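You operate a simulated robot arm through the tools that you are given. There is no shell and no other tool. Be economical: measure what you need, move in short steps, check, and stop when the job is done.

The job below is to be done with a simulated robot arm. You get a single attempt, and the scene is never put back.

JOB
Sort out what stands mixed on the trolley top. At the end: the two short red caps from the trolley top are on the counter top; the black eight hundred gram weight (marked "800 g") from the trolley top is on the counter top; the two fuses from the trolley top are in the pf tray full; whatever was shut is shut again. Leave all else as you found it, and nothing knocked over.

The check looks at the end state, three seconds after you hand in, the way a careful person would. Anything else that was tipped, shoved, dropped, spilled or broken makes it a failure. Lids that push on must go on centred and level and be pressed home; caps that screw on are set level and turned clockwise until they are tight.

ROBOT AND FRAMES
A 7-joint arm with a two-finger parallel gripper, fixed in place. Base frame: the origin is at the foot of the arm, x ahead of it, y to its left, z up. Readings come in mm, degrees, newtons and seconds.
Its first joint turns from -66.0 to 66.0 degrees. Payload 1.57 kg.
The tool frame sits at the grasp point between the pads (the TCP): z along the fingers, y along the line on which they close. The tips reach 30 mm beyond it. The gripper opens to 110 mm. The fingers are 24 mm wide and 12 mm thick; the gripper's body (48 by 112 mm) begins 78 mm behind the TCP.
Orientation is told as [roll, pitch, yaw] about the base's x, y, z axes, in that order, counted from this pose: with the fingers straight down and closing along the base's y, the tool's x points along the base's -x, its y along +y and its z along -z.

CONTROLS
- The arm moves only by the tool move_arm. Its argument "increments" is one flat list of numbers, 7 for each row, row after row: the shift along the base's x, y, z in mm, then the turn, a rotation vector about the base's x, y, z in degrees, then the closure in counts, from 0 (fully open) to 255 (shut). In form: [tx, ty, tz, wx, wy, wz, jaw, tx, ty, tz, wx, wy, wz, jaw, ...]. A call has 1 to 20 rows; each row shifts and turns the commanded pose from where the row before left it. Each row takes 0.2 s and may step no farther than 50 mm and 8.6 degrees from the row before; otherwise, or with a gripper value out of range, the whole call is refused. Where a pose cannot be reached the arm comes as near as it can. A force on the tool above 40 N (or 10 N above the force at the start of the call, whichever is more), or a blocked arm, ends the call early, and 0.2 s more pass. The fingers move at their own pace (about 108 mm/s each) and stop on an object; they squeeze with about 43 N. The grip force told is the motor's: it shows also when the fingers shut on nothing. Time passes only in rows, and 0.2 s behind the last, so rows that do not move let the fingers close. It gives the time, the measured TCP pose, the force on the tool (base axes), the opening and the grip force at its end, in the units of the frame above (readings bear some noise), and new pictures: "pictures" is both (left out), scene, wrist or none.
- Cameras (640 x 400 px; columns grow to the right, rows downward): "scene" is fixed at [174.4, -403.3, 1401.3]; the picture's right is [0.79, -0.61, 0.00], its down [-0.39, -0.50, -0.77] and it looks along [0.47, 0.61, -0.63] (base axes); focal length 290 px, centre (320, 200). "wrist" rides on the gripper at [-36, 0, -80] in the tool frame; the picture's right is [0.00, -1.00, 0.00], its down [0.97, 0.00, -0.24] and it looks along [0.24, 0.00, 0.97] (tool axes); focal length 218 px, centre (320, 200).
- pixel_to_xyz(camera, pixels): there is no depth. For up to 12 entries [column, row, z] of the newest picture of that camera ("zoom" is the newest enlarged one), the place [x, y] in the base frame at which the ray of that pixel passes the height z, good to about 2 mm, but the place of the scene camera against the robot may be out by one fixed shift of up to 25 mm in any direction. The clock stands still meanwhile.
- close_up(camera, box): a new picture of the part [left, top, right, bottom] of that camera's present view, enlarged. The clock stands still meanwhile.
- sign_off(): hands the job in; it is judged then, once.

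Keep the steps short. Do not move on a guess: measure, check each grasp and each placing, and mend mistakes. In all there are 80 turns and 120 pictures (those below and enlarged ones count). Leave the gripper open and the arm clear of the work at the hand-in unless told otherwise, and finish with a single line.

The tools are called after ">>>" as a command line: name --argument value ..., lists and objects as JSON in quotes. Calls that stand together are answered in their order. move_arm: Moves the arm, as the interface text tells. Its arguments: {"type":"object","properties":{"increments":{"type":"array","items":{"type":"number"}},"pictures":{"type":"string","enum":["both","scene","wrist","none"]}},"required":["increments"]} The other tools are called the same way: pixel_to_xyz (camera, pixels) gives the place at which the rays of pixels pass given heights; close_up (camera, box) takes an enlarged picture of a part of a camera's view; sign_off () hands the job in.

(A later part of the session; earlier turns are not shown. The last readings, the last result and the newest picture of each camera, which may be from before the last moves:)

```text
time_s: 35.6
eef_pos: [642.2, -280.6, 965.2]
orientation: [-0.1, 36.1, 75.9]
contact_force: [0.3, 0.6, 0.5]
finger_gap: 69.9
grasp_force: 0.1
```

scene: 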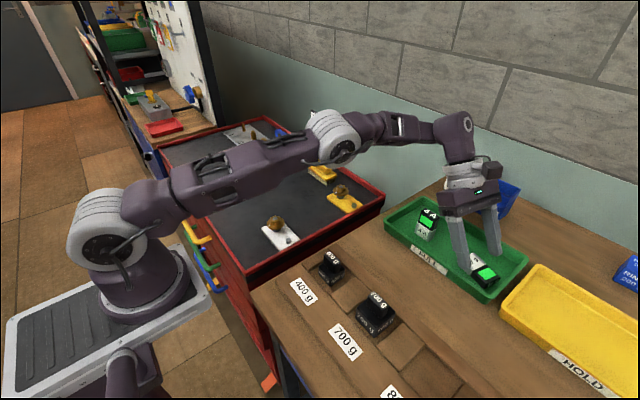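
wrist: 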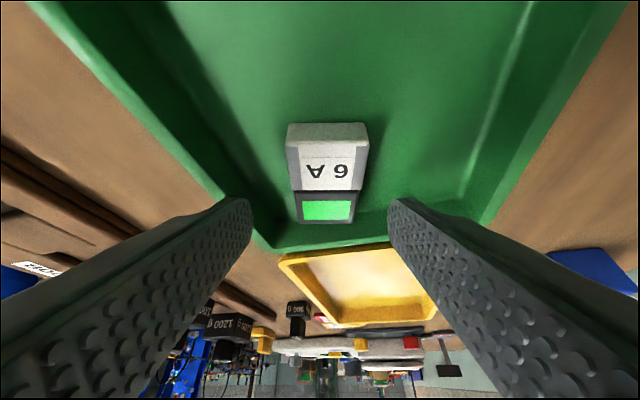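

Left finger would be near the tray wall; narrowing to 54 mm, shifting +4 in x, and lowering.

>>> move_arm --increments '[4, 0, 0, 0, 0, 0, 130, 0, 0, -12, 0, 0, 0, 130, 0, 0, -8, 0, 0, 0, 130, 0, 0, 0, 0, 0, 0, 130]' --pictures "both"

```text
time_s: 36.6
eef_pos: [647.2, -281.1, 943.2]
orientation: [-0.2, 35.9, 75.9]
contact_force: [-0.2, -0.5, 0.0]
finger_gap: 53.9
grasp_force: 0.1
```

scene: 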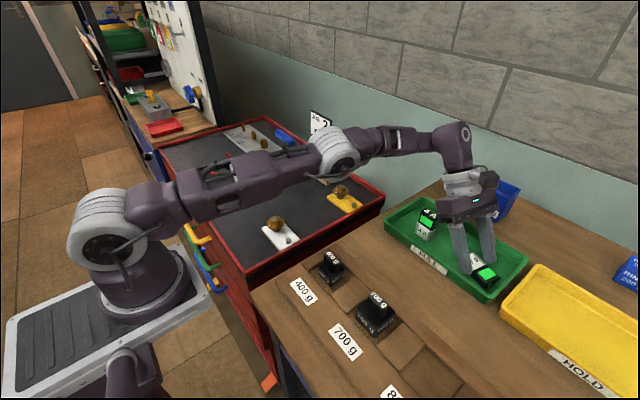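
wrist: 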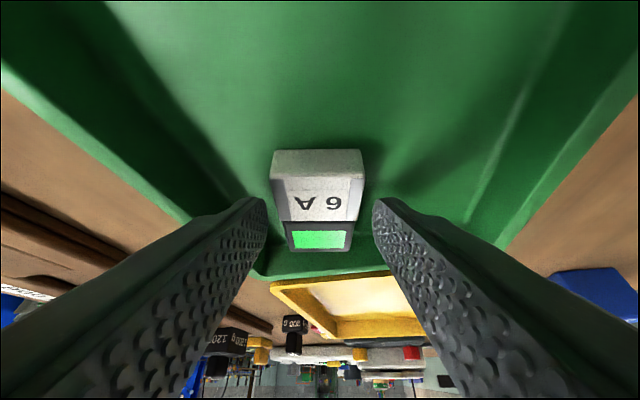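

>>> move_arm --increments '[0, 0, -4, 0, 0, 0, 130, 0, 0, -2, 0, 0, 0, 130, 0, 0, 0, 0, 0, 0, 130, 0, 0, 0, 0, 0, 0, 180, 0, 0, 0, 0, 0, 0, 200, 0, 0, 0, 0, 0, 0, 200]' --pictures "wrist"

```text
time_s: 38.0
eef_pos: [646.1, -282.1, 937.7]
orientation: [-0.1, 36.1, 75.9]
contact_force: [0.2, -0.2, 0.3]
finger_gap: 38.9
grasp_force: 42.9
```

wrist: 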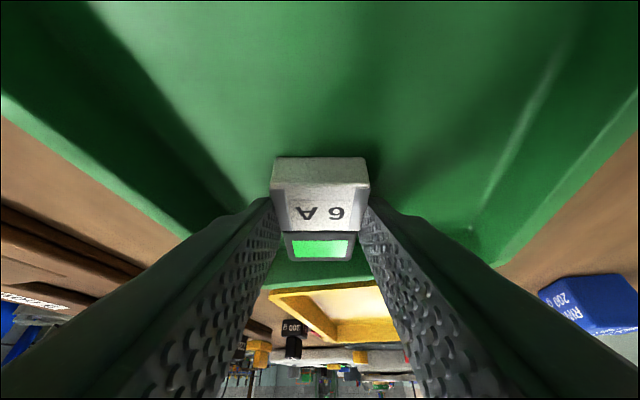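

Gripped (38.9 mm). Lift it and bring it to the clear counter area near (490, −225) to re-erect it there with room.

>>> move_arm --increments '[0, 0, 12, 0, 0, 0, 200, -8, 0, 20, 0, 0, 0, 200, -15, 0, 25, 0, 0, 0, 200, -30, 5, 15, 0, 0, 0, 200, -35, 12, 0, 0, 0, 0, 200, -35, 20, 0, 0, 0, 0, 200, -33, 20, 0, 0, 0, 0, 200, 0, 0, 0, 0, 0, 0, 200]' --pictures "both"

```text
time_s: 39.8
eef_pos: [490.4, -223.9, 1010.5]
orientation: [-0.2, 35.9, 75.9]
contact_force: [-1.1, 0.0, 0.1]
finger_gap: 39.2
grasp_force: 43.1
```

scene: 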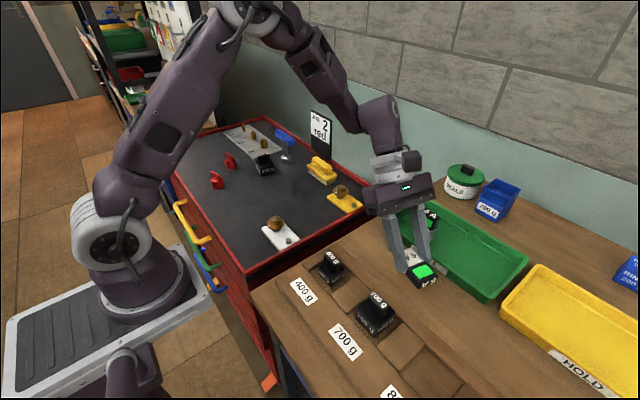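
wrist: 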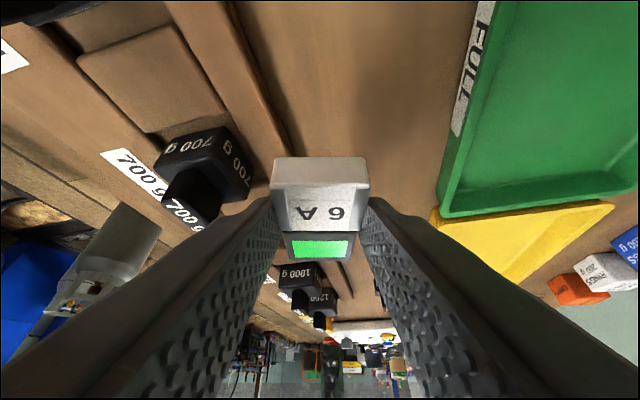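

Rack rail ends near x ≈ 462; shift to x 520 and lower.

>>> move_arm --increments '[30, 0, 0, 0, 0, 0, 200, 0, 0, -35, 0, 0, 0, 200, 0, 0, -25, 0, 0, 0, 200, 0, 0, -8, 0, 0, 0, 200, 0, 0, 0, 0, 0, 0, 200]' --pictures "both"

```text
time_s: 41.0
eef_pos: [521.8, -224.9, 941.9]
orientation: [-0.1, 36.1, 75.9]
contact_force: [0.1, 0.4, -0.1]
finger_gap: 39.0
grasp_force: 42.9
```

scene: 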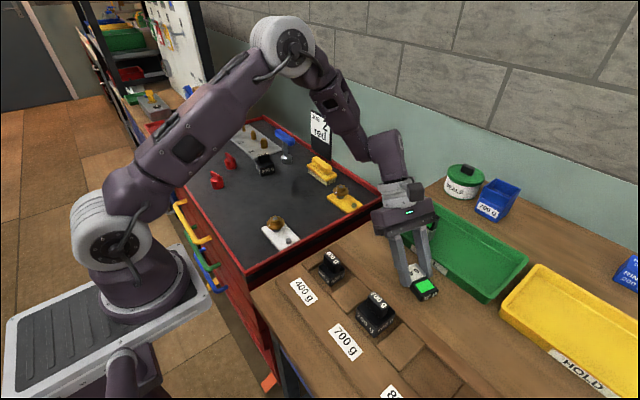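
wrist: 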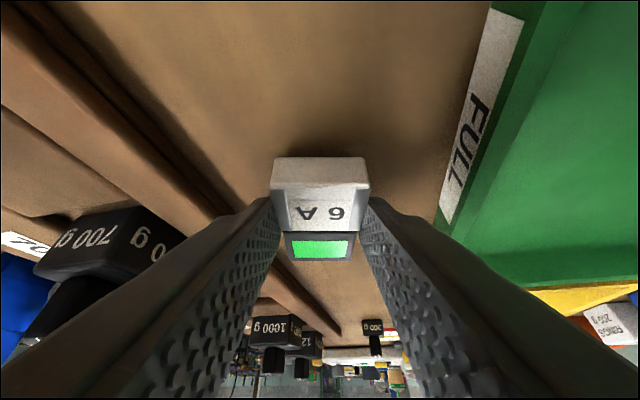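

>>> move_arm --increments '[0, 0, -2, 0, 0, 0, 200, 0, 0, -2, 0, 0, 0, 200, 0, 0, -2, 0, 0, 0, 200, 0, 0, 0, 0, 0, 0, 200]' --pictures "none"

```text
time_s: 42.0
eef_pos: [521.9, -224.7, 937.3]
orientation: [-0.2, 35.9, 76.0]
contact_force: [0.5, -0.2, -0.1]
finger_gap: 39.3
grasp_force: 43.6
```

>>> move_arm --increments '[0, 0, -2, 0, 0, 0, 200, 0, 0, -2, 0, 0, 0, 200, 0, 0, 0, 0, 0, 0, 200]' --pictures "none"

```text
time_s: 42.8
eef_pos: [521.7, -223.9, 932.4]
orientation: [-0.1, 35.9, 75.9]
contact_force: [1.0, 0.6, 0.9]
finger_gap: 39.1
grasp_force: 42.5
```

>>> move_arm --increments '[0, 0, -1.5, 0, 0, 0, 200, 0, 0, -1.5, 0, 0, 0, 200, 0, 0, 0, 0, 0, 0, 200]' --pictures "wrist"

```text
time_s: 43.7
eef_pos: [521.8, -225.6, 931.6]
orientation: [-0.4, 36.2, 75.9]
contact_force: [-0.4, 0.6, 4.0]
finger_gap: 38.7
grasp_force: 43.4
stopped in row 3: the force on the tool passed its limit (the readings are from after the stop); the commanded pose is now the measured one
```

wrist: 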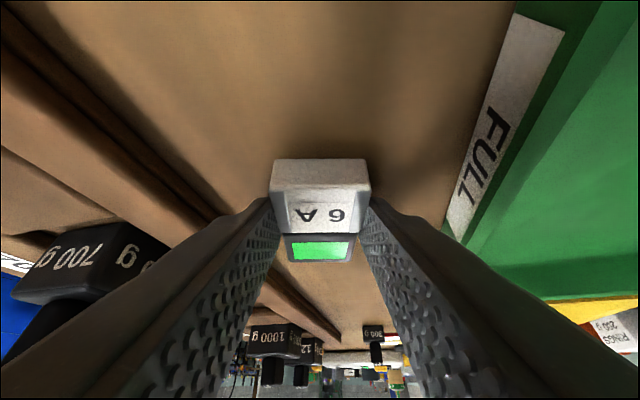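

Contact: fuse rests flat on the counter (surface about z 896). Release, rise, and turn the tool to tilt +50°.

>>> move_arm --increments '[0, 0, 0, 0, 0, 0, 150, 0, 0, 0, 0, 0, 0, 104, 0, 0, 0, 0, 0, 0, 104, 0, 0, 30, 0, 0, 0, 104, 0, 0, 45, 0, 0, 0, 104, 0, 0, 0, 8.25, -2.04, 0, 104, 0, 0, 0, 8.25, -2.04, 0, 104, 0, 0, 0, 8.25, -2.04, 0, 104, 0, 0, 0, 8.25, -2.04, 0, 104, 0, 0, 0, 8.25, -2.04, 0, 104, 0, 0, 0, 0, 0, 0, 104]' --pictures "both"

```text
time_s: 46.1
eef_pos: [521.0, -225.7, 1005.7]
orientation: [-0.3, -6.4, 76.0]
contact_force: [0.0, -0.2, -0.6]
finger_gap: 65.1
grasp_force: 0.0
```

scene: 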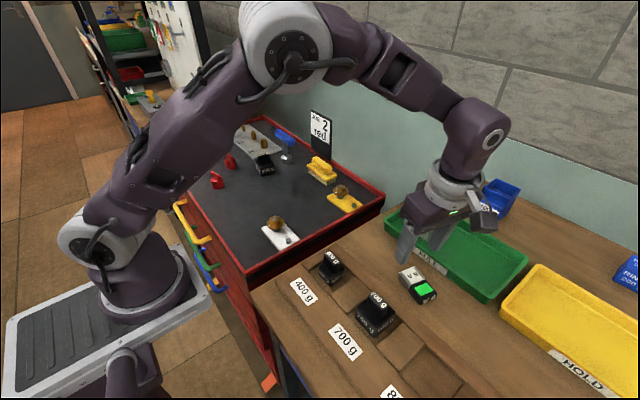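
wrist: 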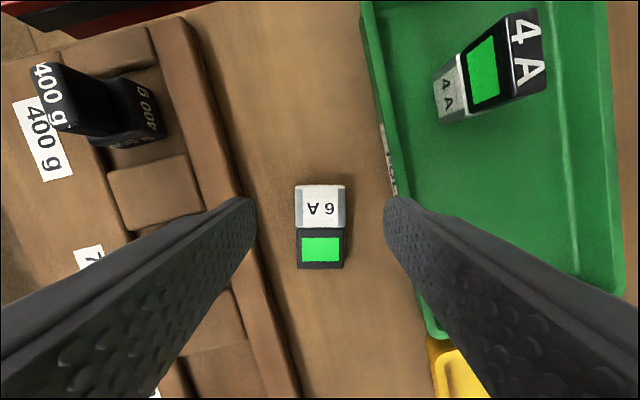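

Fuse lies flat, well aligned. Measuring it here.

>>> pixel_to_xyz --camera "wrist" --pixels '[[295, 187, 914], [345, 187, 914], [296, 268, 914], [343, 269, 914], [260, 268, 914], [388, 185, 925]]'

```text
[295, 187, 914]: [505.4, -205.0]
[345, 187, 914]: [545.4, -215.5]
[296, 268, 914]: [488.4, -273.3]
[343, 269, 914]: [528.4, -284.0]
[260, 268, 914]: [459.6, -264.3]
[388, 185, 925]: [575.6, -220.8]
```

>>> move_arm --increments '[-4, -18, 0, 7.83, -1.94, 0, 115, 0, 0, 0, 7.83, -1.94, 0, 115, 0, 0, 0, 7.83, -1.94, 0, 115, 0, 0, 0, 7.83, -1.94, 0, 115, 0, 0, 0, 7.83, -1.94, 0, 115, 0, 0, 0, 7.83, -1.94, 0, 115, 0, 0, 0, 7.83, -1.94, 0, 115, 0, 0, -30, 0, 0, 0, 115, 0, 0, -25, 0, 0, 0, 115, 0, 0, 0, 0, 0, 0, 115]' --pictures "both"

```text
time_s: 48.3
eef_pos: [516.2, -244.5, 950.3]
orientation: [0.1, -62.8, 75.7]
contact_force: [0.1, 0.0, 0.4]
finger_gap: 60.2
grasp_force: 0.1
```

scene: 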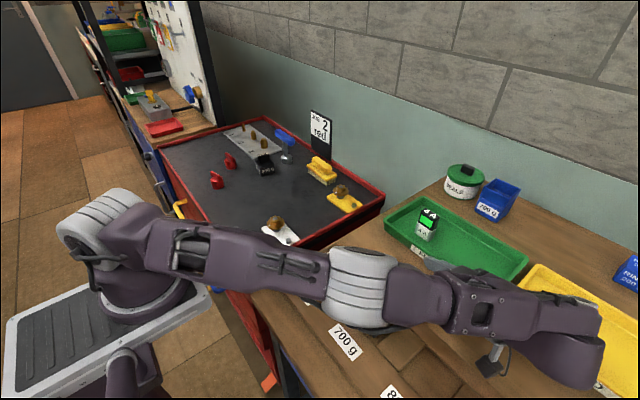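
wrist: 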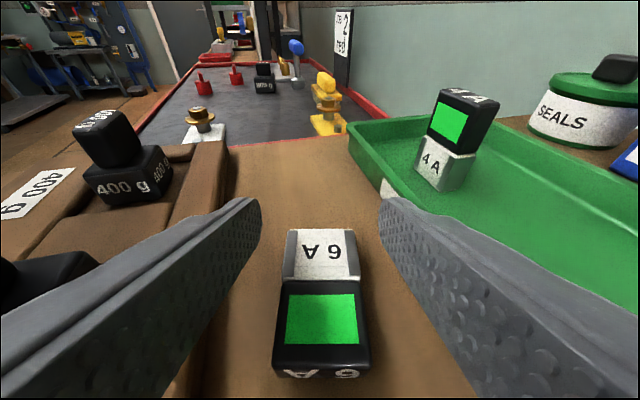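

Tilt is 62.8°, more than wanted; bring it back to about 50°, then lower to z 928.

>>> move_arm --increments '[0, 0, 0, -6.2, 1.54, 0, 115, 0, 0, 0, -6.2, 1.54, 0, 115, 0, 0, -12, 0, 0, 0, 115, 0, 0, -10, 0, 0, 0, 115, 0, 0, 0, 0, 0, 0, 115]' --pictures "both"

```text
time_s: 49.5
eef_pos: [518.5, -245.7, 928.9]
orientation: [-0.1, -50.0, 75.8]
contact_force: [-0.7, 0.2, -0.7]
finger_gap: 60.5
grasp_force: 0.1
```

scene: 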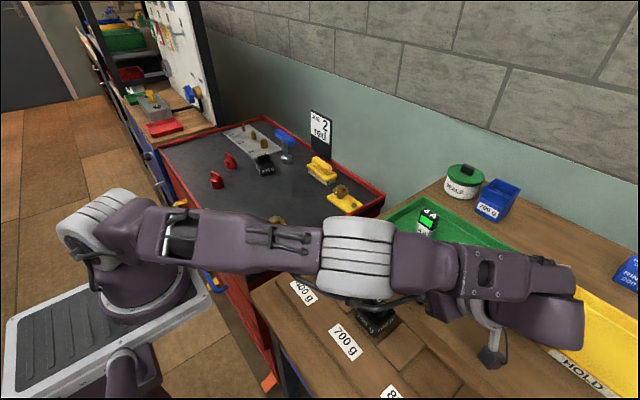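
wrist: 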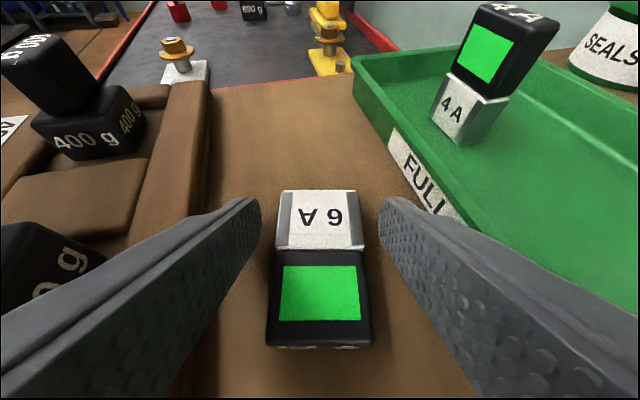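

Fuse sits between the pads. Close and lift.

>>> move_arm --increments '[0, 0, 0, 0, 0, 0, 180, 0, 0, 0, 0, 0, 0, 200, 0, 0, 0, 0, 0, 0, 200, 0, 0, 20, 0, 0, 0, 200, 0, 0, 40, 0, 0, 0, 200, 0, 0, 40, 0, 0, 0, 200, 0, 0, 0, 0, 0, 0, 200]' --pictures "wrist"

```text
time_s: 51.1
eef_pos: [517.0, -244.2, 1028.5]
orientation: [0.0, -50.1, 75.8]
contact_force: [-0.2, 0.3, -1.2]
finger_gap: 39.0
grasp_force: 42.9
```

wrist: 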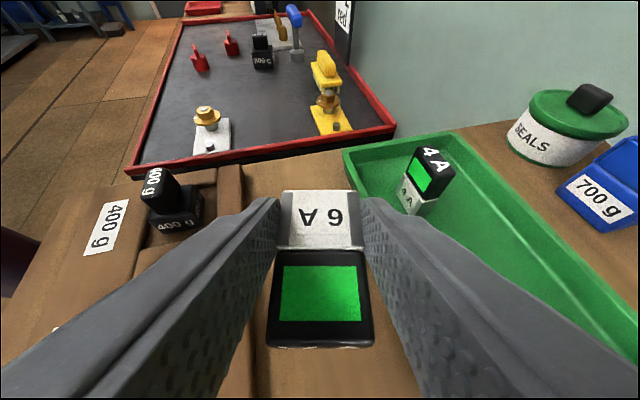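

Held. Rotate −90° about the jaw axis in the air so the fuse stands upright.

>>> move_arm --increments '[0, 0, 0, -7.95, 1.97, 0, 200, 0, 0, 0, -7.95, 1.97, 0, 200, 0, 0, 0, -7.95, 1.97, 0, 200, 0, 0, 0, -7.95, 1.97, 0, 200, 0, 0, 0, -7.95, 1.97, 0, 200, 0, 0, 0, -7.95, 1.97, 0, 200, 0, 0, 0, -7.95, 1.97, 0, 200, 0, 0, 0, -7.95, 1.97, 0, 200, 0, 0, 0, -7.95, 1.97, 0, 200, 0, 0, 0, -7.95, 1.97, 0, 200, 0, 0, 0, -7.95, 1.97, 0, 200, 0, 0, 0, 0, 0, 0, 200]' --pictures "both"

```text
time_s: 53.7
eef_pos: [518.2, -243.0, 1028.9]
orientation: [-0.4, 40.1, 75.9]
contact_force: [0.3, -0.1, -0.8]
finger_gap: 38.8
grasp_force: 43.5
```

scene: 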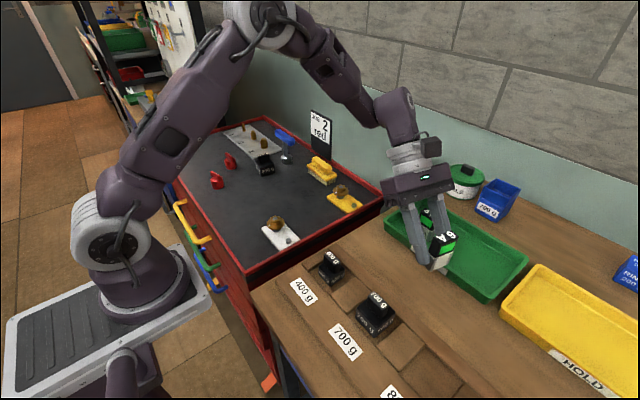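
wrist: 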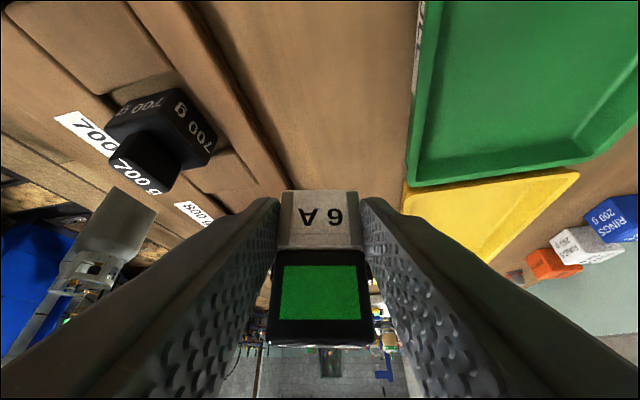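

Fuse is upright. Move to above the tray slot (645, −285).

>>> move_arm --increments '[15, -15, -15, 0, 0, 0, 200, 15, -15, -15, 0, 0, 0, 200, 30, -12, -8, 0, 0, 0, 200, 30, 0, -4, 0, 0, 0, 200, 30, 0, -10, 0, 0, 0, 200, 7, 0, -8, 0, 0, 0, 200, 0, 0, 0, 0, 0, 0, 200]' --pictures "both"

```text
time_s: 55.3
eef_pos: [644.3, -285.3, 969.0]
orientation: [-0.2, 40.1, 76.0]
contact_force: [0.5, -0.5, -0.9]
finger_gap: 39.1
grasp_force: 43.1
```

scene: 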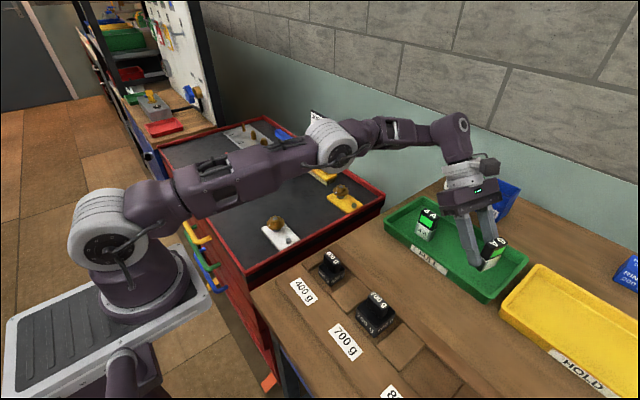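
wrist: 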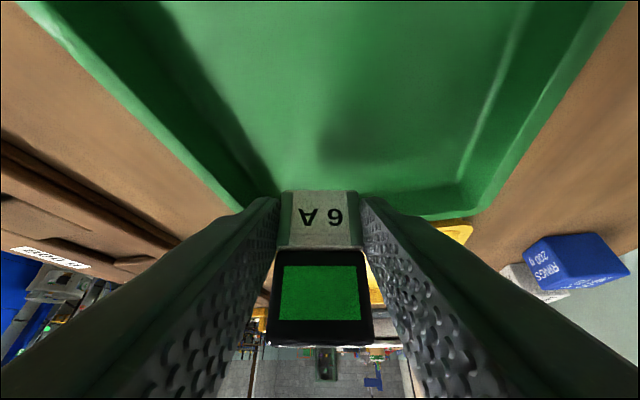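

>>> move_arm --increments '[0, 0, -15, 0, 0, 0, 200, 0, 0, -10, 0, 0, 0, 200, 0, 0, -2, 0, 0, 0, 200, 0, 0, 0, 0, 0, 0, 200]' --pictures "both"

```text
time_s: 56.3
eef_pos: [644.4, -284.1, 941.6]
orientation: [-0.4, 40.1, 76.0]
contact_force: [0.5, 0.5, -0.4]
finger_gap: 39.2
grasp_force: 42.8
```

scene: 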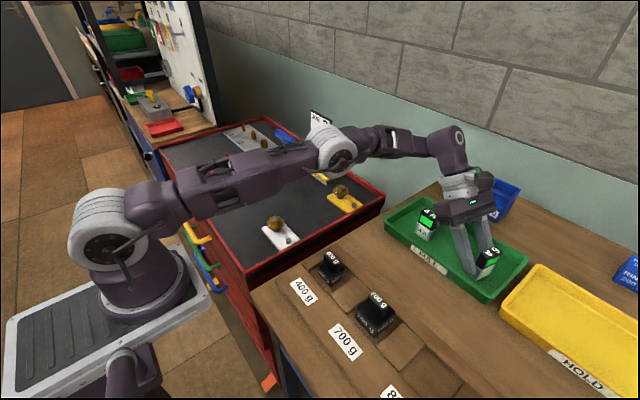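
wrist: 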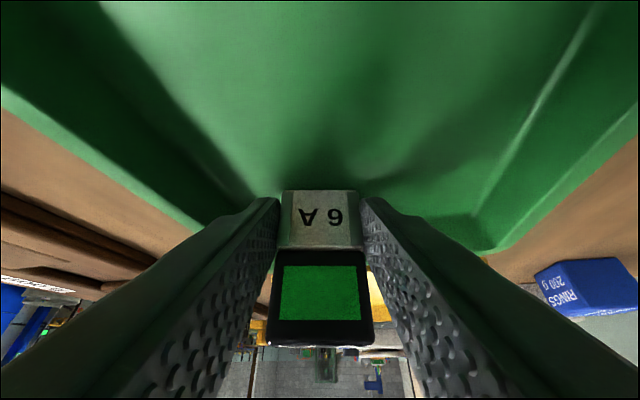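

>>> move_arm --increments '[0, 0, -1.5, 0, 0, 0, 200, 0, 0, -1.5, 0, 0, 0, 200, 0, 0, 0, 0, 0, 0, 200]' --pictures "none"

```text
time_s: 57.1
eef_pos: [644.0, -286.8, 940.5]
orientation: [-0.6, 40.2, 75.7]
contact_force: [0.7, 2.9, 12.7]
finger_gap: 38.9
grasp_force: 42.7
```

Touchdown (12.7 N). Open slightly and check before retreating along the tool axis.

>>> move_arm --increments '[0, 0, 0.7, 0, 0, 0, 190, 0, 0, 0, 0, 0, 0, 150, 0, 0, 0, 0, 0, 0, 141, 0, 0, 0, 0, 0, 0, 141]' --pictures "wrist"

```text
time_s: 58.1
eef_pos: [643.9, -285.5, 939.4]
orientation: [-0.3, 40.0, 75.9]
contact_force: [0.2, -0.2, -0.9]
finger_gap: 49.3
grasp_force: 0.0
```

wrist: 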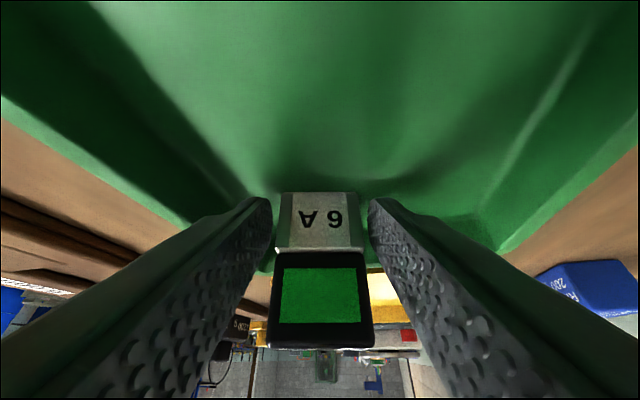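

It stands free, both sides clear. Retreat along the tool axis in short rows.

>>> move_arm --increments '[1.5, 6.3, 7.6, 0, 0, 0, 141, 1.5, 6.3, 7.6, 0, 0, 0, 141, 1.5, 6.3, 7.6, 0, 0, 0, 141, 0, 6, 8, 0, 0, 0, 141, 0, 0, 0, 0, 0, 0, 141]' --pictures "both"

```text
time_s: 59.3
eef_pos: [649.1, -260.4, 970.6]
orientation: [-0.3, 40.1, 75.9]
contact_force: [-0.5, -0.4, 0.3]
finger_gap: 49.1
grasp_force: 0.0
```

scene: 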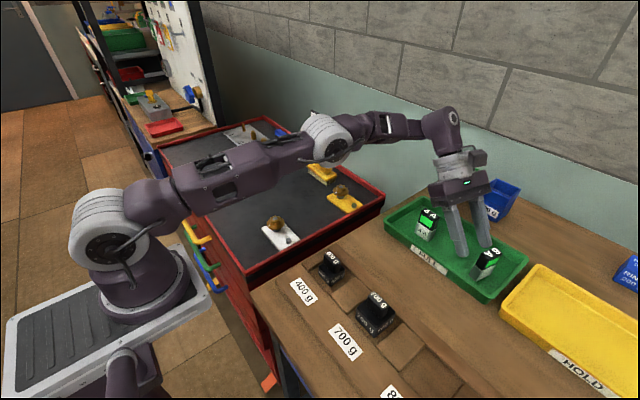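
wrist: 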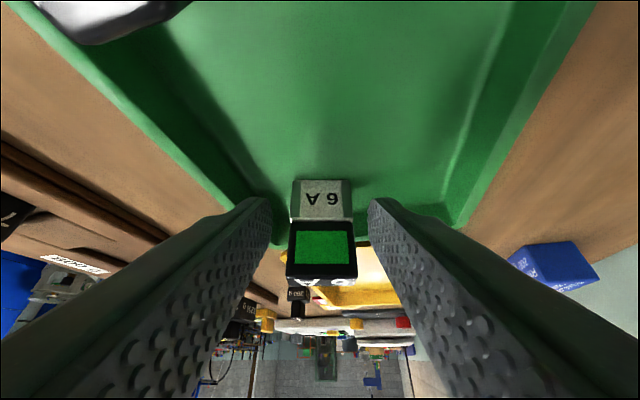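

Both fuses stand in the tray. Backing away, un-tilting and un-yawing.

>>> move_arm --increments '[-10, 0, 18, 0, 0, 0, 141, -10, 0, 18, 0, 0, 0, 141, -30, 5, 20, 0, 0, 0, 141, -35, 10, 20, 0, 0, 0, 141, -35, 10, 0, 7.76, -1.94, 0, 120, 0, 0, 0, 7.76, -1.94, 0, 104, 0, 0, 0, 7.76, -1.94, 0, 104, 0, 0, 0, 7.76, -1.94, 0, 80, 0, 0, 0, 7.76, -1.94, 0, 60, 0, 0, 0, 0, 0, -8.44, 60, 0, 0, 0, 0, 0, -8.44, 60, 0, 0, 0, 0, 0, -8.44, 60, 0, 0, 0, 0, 0, -8.44, 60, 0, 0, 0, 0, 0, -8.44, 60, 0, 0, 0, 0, 0, -8.44, 60, 0, 0, 0, 0, 0, -8.44, 60, 0, 0, 0, 0, 0, -8.44, 60, 0, 0, 0, 0, 0, -8.44, 60, 0, 0, 0, 0, 0, 0, 60]' --pictures "both"

```text
time_s: 63.3
eef_pos: [528.7, -235.2, 1047.0]
orientation: [-0.2, 0.2, -0.3]
contact_force: [-0.4, -0.4, 0.0]
finger_gap: 84.2
grasp_force: 0.0
```

scene: 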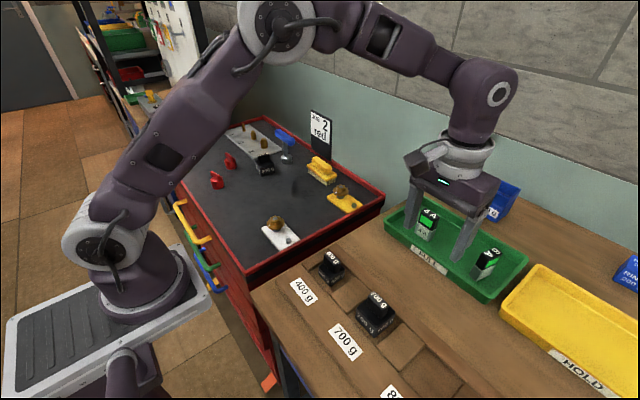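
wrist: 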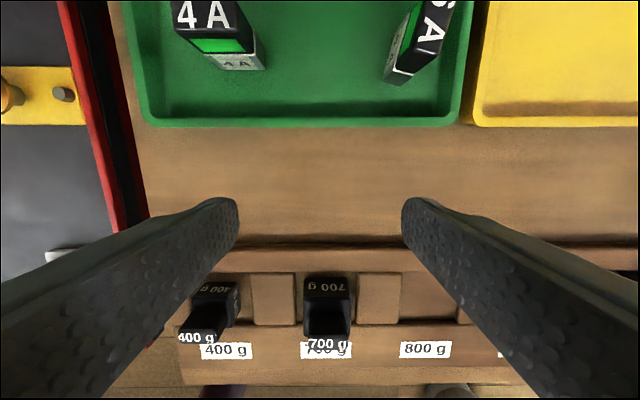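

Next, the weight. Flying over the trolley to look down at it.

>>> move_arm --increments '[0, 0, 20, 0, 0, 0, 60, -2, 46, 0, 0, 0, 0, 60, -2, 46, 0, 0, 0, 0, 60, -2, 46, 0, 0, 0, 0, 60, -2, 46, 0, 0, 0, 0, 60, -2, 46, 0, 0, 0, 0, 60, -2, 46, 0, 0, 0, 0, 60, -2, 46, 0, 0, 0, 0, 60, -2, 46, 0, 0, 0, 0, 60, -2, 46, 0, 0, 0, 0, 60, -2, 46, 0, 0, 0, 0, 60, -2, 46, 0, 0, 0, 0, 60, -2, 46, 0, 0, 0, 0, 60, -2, 46, 0, 0, 0, 0, 60, 0, 0, -30, 0, 0, 0, 60, 0, 0, -30, 0, 0, 0, 60, 0, 0, 0, 0, 0, 0, 60]' --pictures "wrist"

```text
time_s: 66.9
eef_pos: [504.6, 364.0, 1004.9]
orientation: [-0.3, 0.2, 0.0]
contact_force: [0.3, 0.1, 0.4]
finger_gap: 83.9
grasp_force: 0.1
```

wrist: 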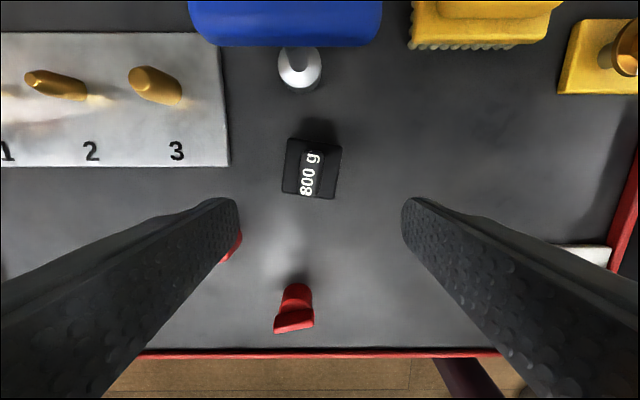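

>>> pixel_to_xyz --camera "wrist" --pixels '[[310, 173, 905], [310, 150, 905], [310, 196, 905], [298, 173, 905], [322, 173, 905], [284, 192, 880], [335, 198, 880], [342, 147, 880], [288, 138, 880], [310, 173, 890]]'

>>> close_up --camera "wrist" --box '[250, 110, 370, 220]'

```text
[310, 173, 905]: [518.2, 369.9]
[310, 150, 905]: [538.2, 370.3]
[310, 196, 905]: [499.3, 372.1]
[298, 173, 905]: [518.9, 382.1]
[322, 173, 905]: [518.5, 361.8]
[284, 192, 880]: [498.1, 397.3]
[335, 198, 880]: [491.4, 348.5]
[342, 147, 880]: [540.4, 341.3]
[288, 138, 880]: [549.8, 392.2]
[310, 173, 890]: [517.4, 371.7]
```

```text
3.64 times, centred on (310, 165) of wrist
```

zoom: 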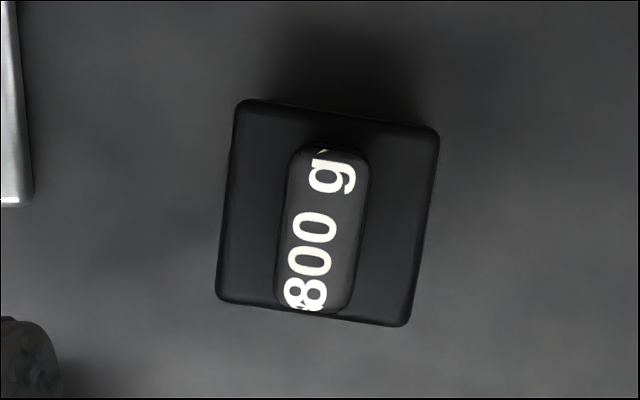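

>>> move_arm --increments '[7, 3, -20, 0, 0, -4, 110, 7, 3, -25, 0, 0, -4.3, 139, 0, 0, 0, 0, 0, 0, 139]' --pictures "wrist"

```text
time_s: 67.7
eef_pos: [517.6, 367.8, 960.4]
orientation: [-0.3, 0.0, -8.4]
contact_force: [0.3, 0.3, -0.7]
finger_gap: 49.9
grasp_force: 0.1
```

wrist: 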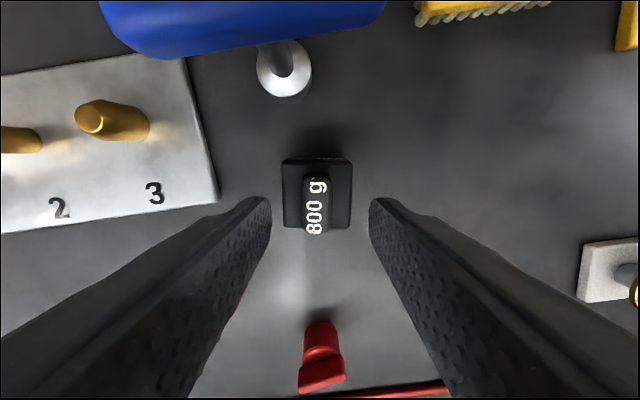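

Handle is aligned and centred between the fingers. Lowering gradually with a look for contact.

>>> move_arm --increments '[0, 0, -20, 0, 0, 0, 139, 0, 0, -15, 0, 0, 0, 139, 0, 0, -10, 0, 0, 0, 139, 0, 0, 0, 0, 0, 0, 139]' --pictures "both"

```text
time_s: 68.7
eef_pos: [516.6, 367.7, 920.0]
orientation: [0.0, -0.1, -8.2]
contact_force: [-5.1, -1.4, 25.7]
finger_gap: 48.5
grasp_force: 0.0
```

scene: 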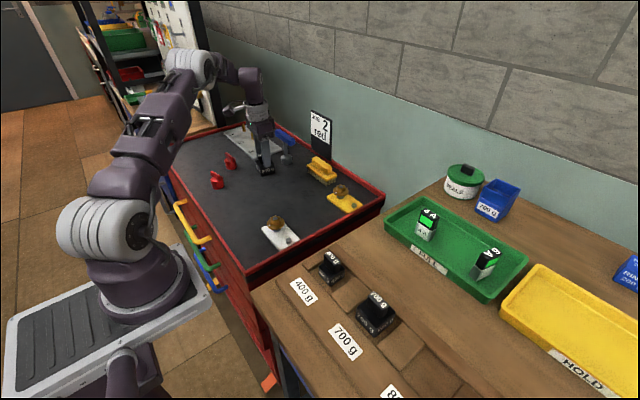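
wrist: 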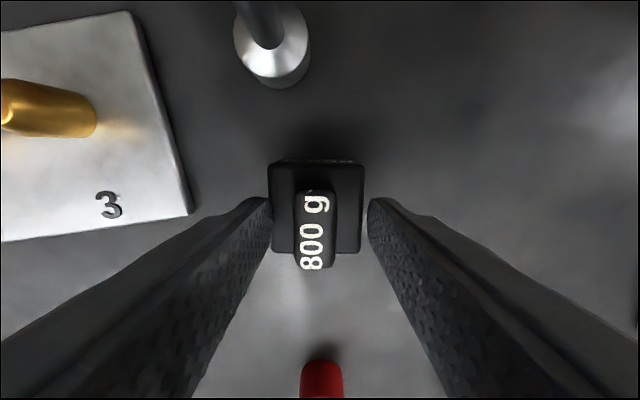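

Tips touched the block top at TCP z 920. Raise a few mm above it and close on the handle.

>>> move_arm --increments '[2, 1, 8, 0, 0, 0, 139, 0, 0, 0, 0, 0, 0, 139, 0, 0, 0, 0, 0, 0, 200, 0, 0, 0, 0, 0, 0, 230, 0, 0, 0, 0, 0, 0, 230]' --pictures "wrist"

```text
time_s: 69.9
eef_pos: [518.7, 368.4, 923.9]
orientation: [-0.3, 0.1, -8.3]
contact_force: [0.6, 2.4, -0.3]
finger_gap: 17.9
grasp_force: 32.1
```

wrist: 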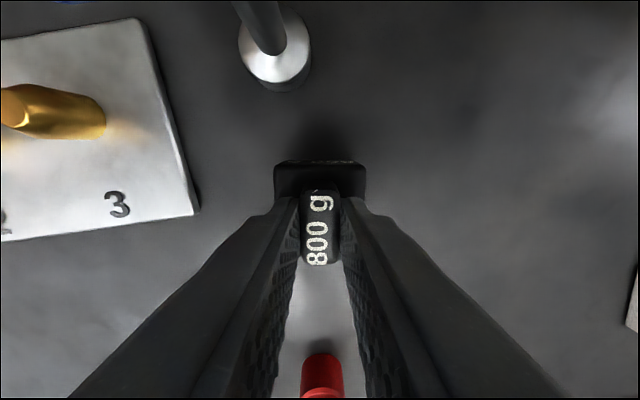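

>>> move_arm --increments '[0, 0, 0, 0, 0, 0, 240, 0, 0, 8, 0, 0, 0, 240, 0, 0, 20, 0, 0, 0, 240, 0, 0, 0, 0, 0, 0, 240]' --pictures "both"

```text
time_s: 70.9
eef_pos: [518.7, 369.5, 953.3]
orientation: [-0.3, 0.1, -8.3]
contact_force: [0.2, 0.1, -8.4]
finger_gap: 17.9
grasp_force: 32.9
```

scene: 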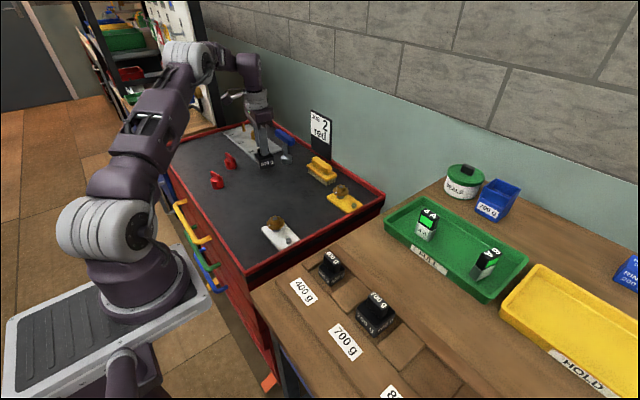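
wrist: 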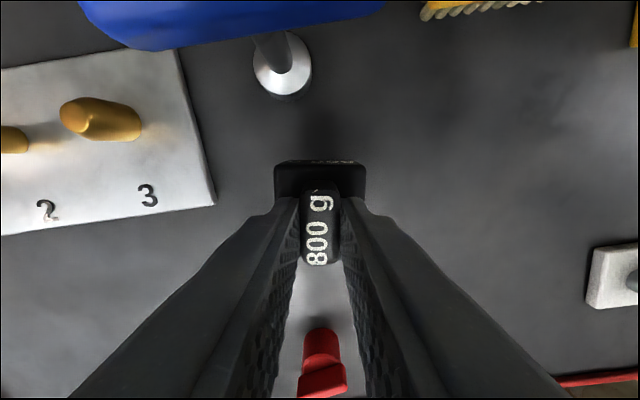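

Weight held (8.4 N ≈ 0.8 kg). Carry it to (522, −125) on the bare counter.

>>> move_arm --increments '[0, 0, 40, 0, 0, 0, 240, 0, 0, 40, 0, 0, 0, 240, 0, 0, 40, 0, 0, 0, 240, 0, -45, 0, 0, 0, 4, 240, 0, -45, 0, 0, 0, 4.2, 240, 0, -45, 0, 0, 0, 0, 240, 0, -45, 0, 0, 0, 0, 240, 0, -45, 0, 0, 0, 0, 240, 0, -45, 0, 0, 0, 0, 240, 0, -45, 0, 0, 0, 0, 240, 0, -45, 0, 0, 0, 0, 240, 0, -45, 0, 0, 0, 0, 240, 0, -45, 0, 0, 0, 0, 240, 4, -44, 0, 0, 0, 0, 240, 0, 0, -40, 0, 0, 0, 240, 0, 0, -30, 0, 0, 0, 240, 0, 0, 0, 0, 0, 0, 240]' --pictures "both"

```text
time_s: 74.5
eef_pos: [522.8, -126.0, 1001.7]
orientation: [-0.3, 0.1, 0.0]
contact_force: [0.8, 0.0, -8.1]
finger_gap: 17.6
grasp_force: 33.0
```

scene: 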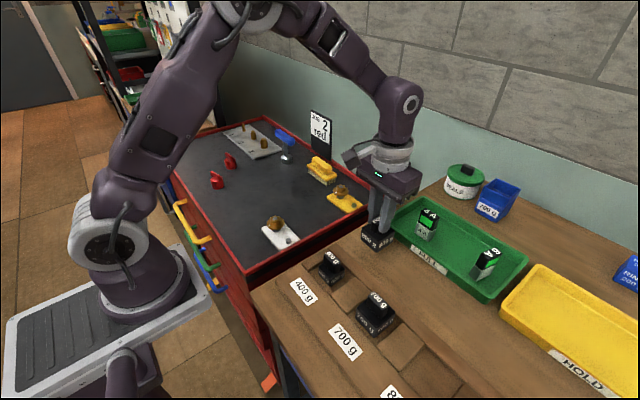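
wrist: 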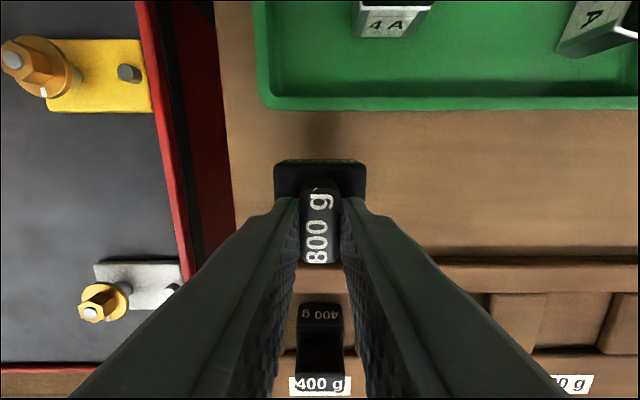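

>>> move_arm --increments '[0, 0, -18, 0, 0, 0, 240, 0, 0, -8, 0, 0, 0, 240, 0, 0, -2, 0, 0, 0, 240, 0, 0, -2, 0, 0, 0, 240, 0, 0, 0, 0, 0, 0, 240]' --pictures "none"

```text
time_s: 75.7
eef_pos: [523.2, -124.5, 973.2]
orientation: [-0.3, -0.1, -0.1]
contact_force: [-5.8, 0.1, 22.3]
finger_gap: 17.9
grasp_force: 32.6
```

Touchdown. Relieve, open, and rise.

>>> move_arm --increments '[0, 0, 1.5, 0, 0, 0, 240, 0, 0, 0, 0, 0, 0, 190, 0, 0, 0, 0, 0, 0, 139, 0, 0, 0, 0, 0, 0, 139, 0, 0, 30, 0, 0, 0, 139, 0, 0, 40, 0, 0, 0, 110, 0, 0, 0, 0, 0, 0, 104]' --pictures "both"

```text
time_s: 77.3
eef_pos: [521.3, -124.2, 1044.6]
orientation: [-0.3, 0.1, -0.2]
contact_force: [-0.4, 0.1, 0.8]
finger_gap: 65.0
grasp_force: 0.1
```

scene: 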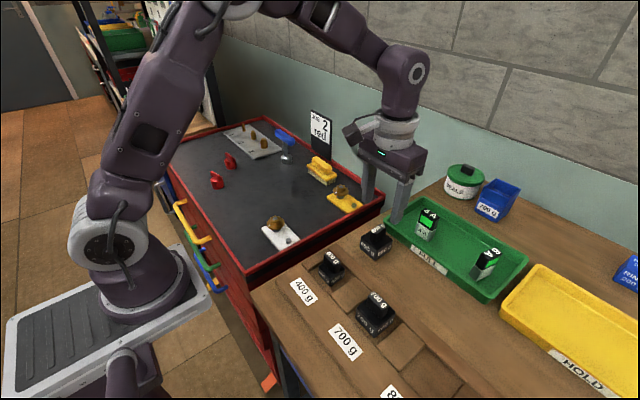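
wrist: 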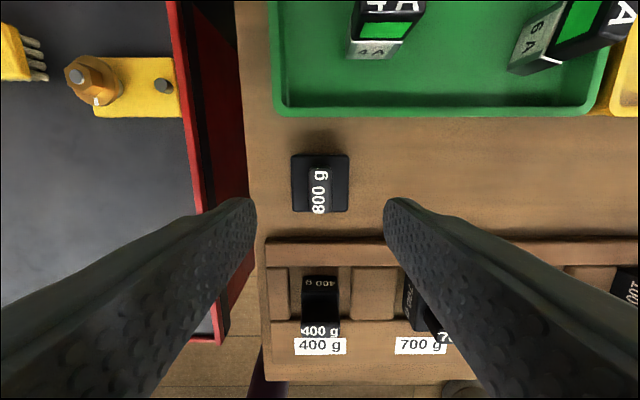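

Weight stands on the counter. Now the caps: fly to about (390, 400).

>>> move_arm --increments '[0, 0, 25, 0, 0, 0, 104, -10.9, 43.7, 0, 0, 0, 0, 104, -10.9, 43.7, 0, 0, 0, 0, 104, -10.9, 43.7, 0, 0, 0, 0, 104, -10.9, 43.7, 0, 0, 0, 0, 104, -10.9, 43.7, 0, 0, 0, 0, 104, -10.9, 43.7, 0, 0, 0, 0, 104, -10.9, 43.7, 0, 0, 0, 0, 104, -10.9, 43.7, 0, 0, 0, 0, 104, -10.9, 43.7, 0, 0, 0, 0, 104, -10.9, 43.7, 0, 0, 0, 0, 104, -10.9, 43.7, 0, 0, 0, 0, 104, -10.9, 43.7, 0, 0, 0, 0, 104, 0, 0, -40, 0, 0, 0, 60, 0, 0, -40, 0, 0, 0, 60, 0, 0, 0, 0, 0, 0, 60]' --pictures "wrist"

```text
time_s: 80.7
eef_pos: [393.8, 402.1, 987.5]
orientation: [-0.3, 0.1, -0.2]
contact_force: [0.3, -0.5, -0.3]
finger_gap: 83.8
grasp_force: 0.0
```

wrist: 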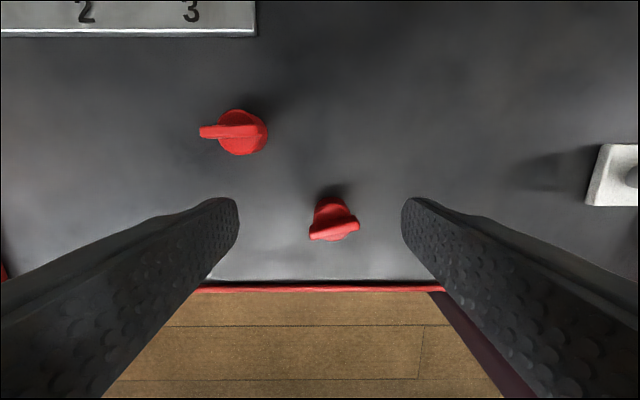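

>>> close_up --camera "wrist" --box '[180, 90, 380, 250]'

>>> pixel_to_xyz --camera "wrist" --pixels '[[334, 210, 865], [310, 237, 885], [359, 225, 885], [334, 228, 885], [243, 133, 865], [200, 132, 885], [262, 131, 885], [317, 215, 865], [354, 208, 865], [300, 285, 865]]'

```text
2.50 times, centred on (280, 170) of wrist
```

zoom: 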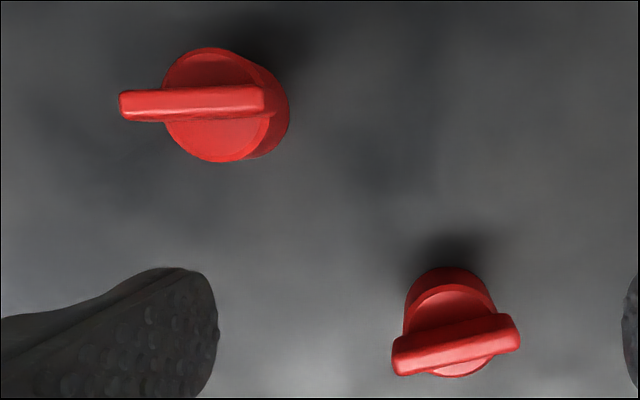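

```text
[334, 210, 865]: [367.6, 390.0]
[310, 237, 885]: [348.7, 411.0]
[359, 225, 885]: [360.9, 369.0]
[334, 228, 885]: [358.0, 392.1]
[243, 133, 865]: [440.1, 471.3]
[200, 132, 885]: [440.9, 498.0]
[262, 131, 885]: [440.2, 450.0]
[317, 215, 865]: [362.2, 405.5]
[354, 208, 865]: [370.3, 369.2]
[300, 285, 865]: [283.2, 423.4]
```

Cap 1: fin direction about (−0.27, 0.96), centre about (364, 389). I'll yaw +105.6° so the jaws close across the fin on the round body.

>>> move_arm --increments '[-15, -7, 0, 0, 0, 8.12, 104, -15, -6, 0, 0, 0, 8.12, 104, 0, 0, 0, 0, 0, 8.12, 104, 0, 0, 0, 0, 0, 8.12, 104, 0, 0, 0, 0, 0, 8.12, 104, 0, 0, 0, 0, 0, 8.12, 104, 0, 0, 0, 0, 0, 8.12, 104, 0, 0, 0, 0, 0, 8.12, 104, 0, 0, 0, 0, 0, 8.12, 104, 0, 0, 0, 0, 0, 8.12, 104, 0, 0, 0, 0, 0, 8.12, 104, 0, 0, 0, 0, 0, 8.12, 104, 0, 0, 0, 0, 0, 8.12, 104, 0, 0, -30, 0, 0, 0, 104, 0, 0, 0, 0, 0, 0, 104]' --pictures "wrist"

```text
time_s: 83.9
eef_pos: [362.0, 386.6, 959.4]
orientation: [-0.3, 0.1, 105.5]
contact_force: [-0.2, 0.9, 0.5]
finger_gap: 65.2
grasp_force: 0.0
```

wrist: 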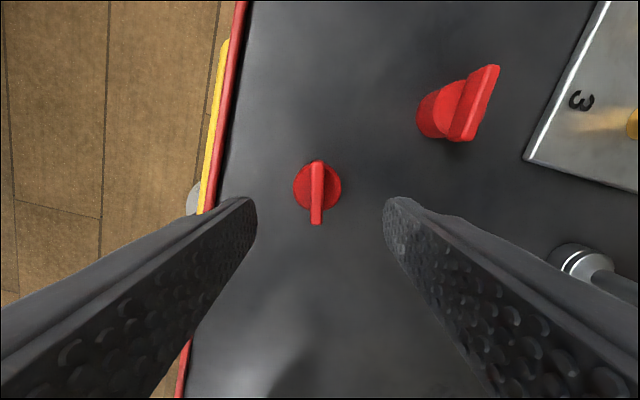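

>>> pixel_to_xyz --camera "wrist" --pixels '[[317, 188, 875], [293, 188, 875], [342, 188, 875], [317, 163, 875], [317, 213, 875], [317, 223, 895], [317, 160, 895]]'

>>> close_up --camera "wrist" --box '[270, 140, 370, 240]'

```text
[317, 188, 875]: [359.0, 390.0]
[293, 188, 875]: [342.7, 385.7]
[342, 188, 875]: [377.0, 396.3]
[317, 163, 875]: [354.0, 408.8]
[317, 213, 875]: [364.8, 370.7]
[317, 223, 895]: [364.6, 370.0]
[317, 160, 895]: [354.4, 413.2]
```

```text
4.00 times, centred on (320, 190) of wrist
```

zoom: 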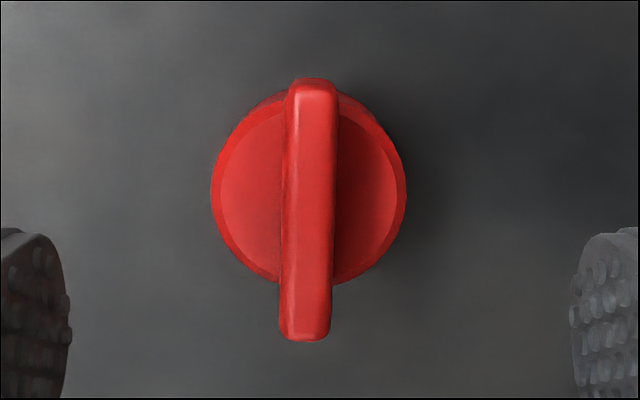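

>>> move_arm --increments '[-2, 3, -30, 0, 0, 0, 104, 0, 0, -25, 0, 0, 0, 104, 0, 0, -14, 0, 0, 0, 104, 0, 0, 0, 0, 0, 0, 104]' --pictures "both"

```text
time_s: 84.9
eef_pos: [361.5, 390.9, 890.1]
orientation: [-0.3, 0.1, 105.5]
contact_force: [0.0, -0.9, 0.2]
finger_gap: 65.2
grasp_force: 0.0
```

scene: 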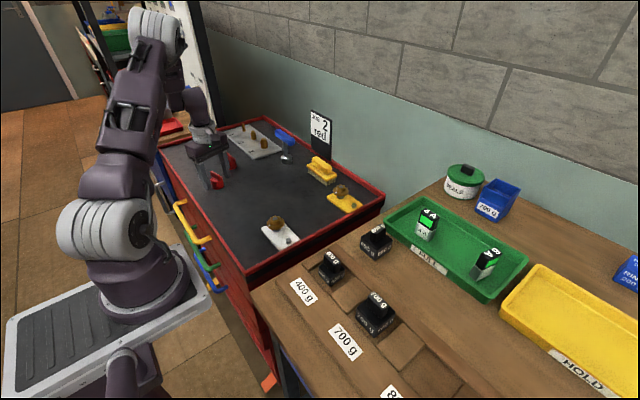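
wrist: 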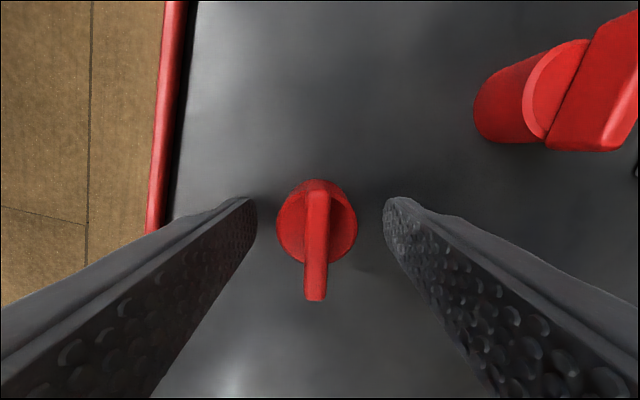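

>>> move_arm --increments '[0, 0, -4, 0, 0, 0, 104, 0, 0, 0, 0, 0, 0, 160, 0, 0, 0, 0, 0, 0, 200, 0, 0, 0, 0, 0, 0, 200, 0, 0, 20, 0, 0, 0, 200, 0, 0, 45, 0, 0, 0, 200, 0, 0, 45, 0, 0, 0, 200, 0, 0, 45, 0, 0, 0, 200, 0, 0, 0, 0, 0, 0, 200]' --pictures "wrist"

```text
time_s: 86.9
eef_pos: [361.5, 390.9, 1039.7]
orientation: [-0.3, 0.0, 105.4]
contact_force: [-0.2, 0.7, 0.6]
finger_gap: 35.1
grasp_force: 41.9
```

wrist: 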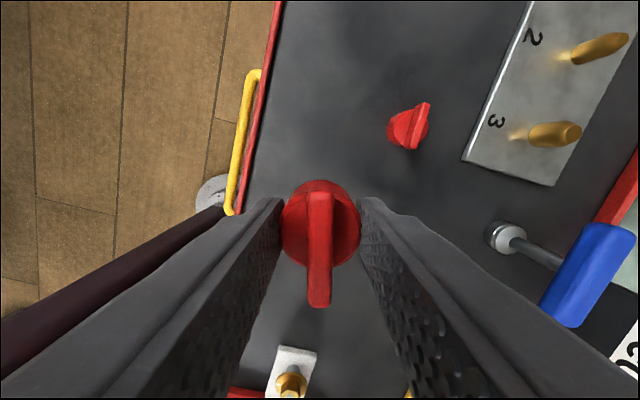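

Cap 1 held (35.1 mm). Carry to (520, −210), yaw reduced to 75° on the way.

>>> move_arm --increments '[11.3, -43, 1, 0, 0, -3, 200, 11.3, -43, 1, 0, 0, -3, 200, 11.3, -43, 1, 0, 0, -3, 200, 11.3, -43, 1, 0, 0, -3, 200, 11.3, -43, 1, 0, 0, -3, 200, 11.3, -43, 1, 0, 0, -3, 200, 11.3, -43, 1, 0, 0, -3, 200, 11.3, -43, 1, 0, 0, -3, 200, 11.3, -43, 1, 0, 0, -3, 200, 11.3, -43, 1, 0, 0, -3, 200, 11.3, -43, 0, 0, 0, 0, 200, 11.3, -43, 0, 0, 0, 0, 200, 11.3, -43, 0, 0, 0, 0, 200, 11.3, -43, 0, 0, 0, 0, 200, 0, 0, -40, 0, 0, 0, 200, 0, 0, -40, 0, 0, 0, 200, 0, 0, 0, 0, 0, 0, 200]' --pictures "both"

```text
time_s: 90.5
eef_pos: [517.2, -214.0, 969.7]
orientation: [-0.3, 0.2, 75.5]
contact_force: [-0.8, 0.6, -0.9]
finger_gap: 34.9
grasp_force: 42.0
```

scene: 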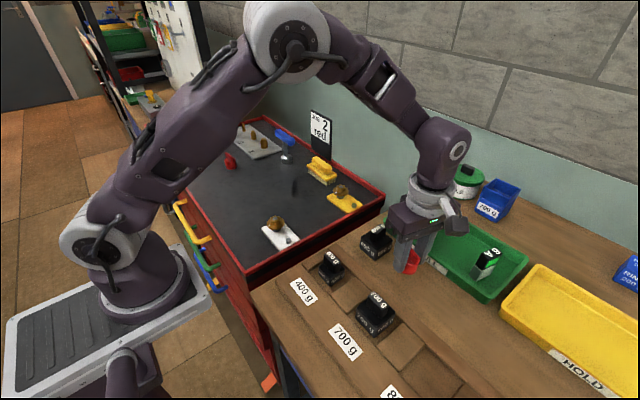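
wrist: 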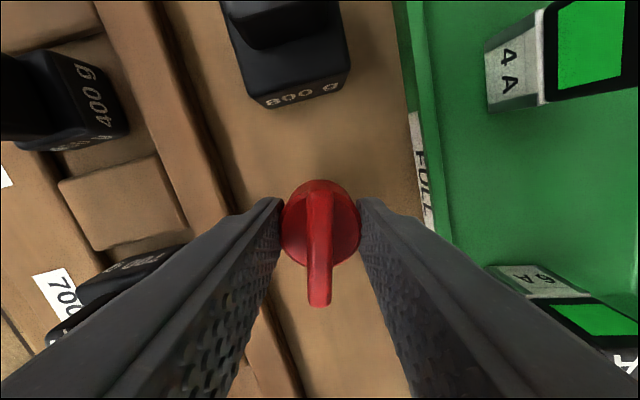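

>>> move_arm --increments '[4, 0, -20, 0, 0, 0, 200, 0, 0, -12, 0, 0, 0, 200, 0, 0, -2, 0, 0, 0, 200, 0, 0, -2, 0, 0, 0, 200, 0, 0, 0, 0, 0, 0, 200]' --pictures "none"

```text
time_s: 91.7
eef_pos: [523.1, -212.7, 936.2]
orientation: [-0.2, 0.1, 75.5]
contact_force: [-0.2, 1.4, 12.8]
finger_gap: 34.8
grasp_force: 41.9
```

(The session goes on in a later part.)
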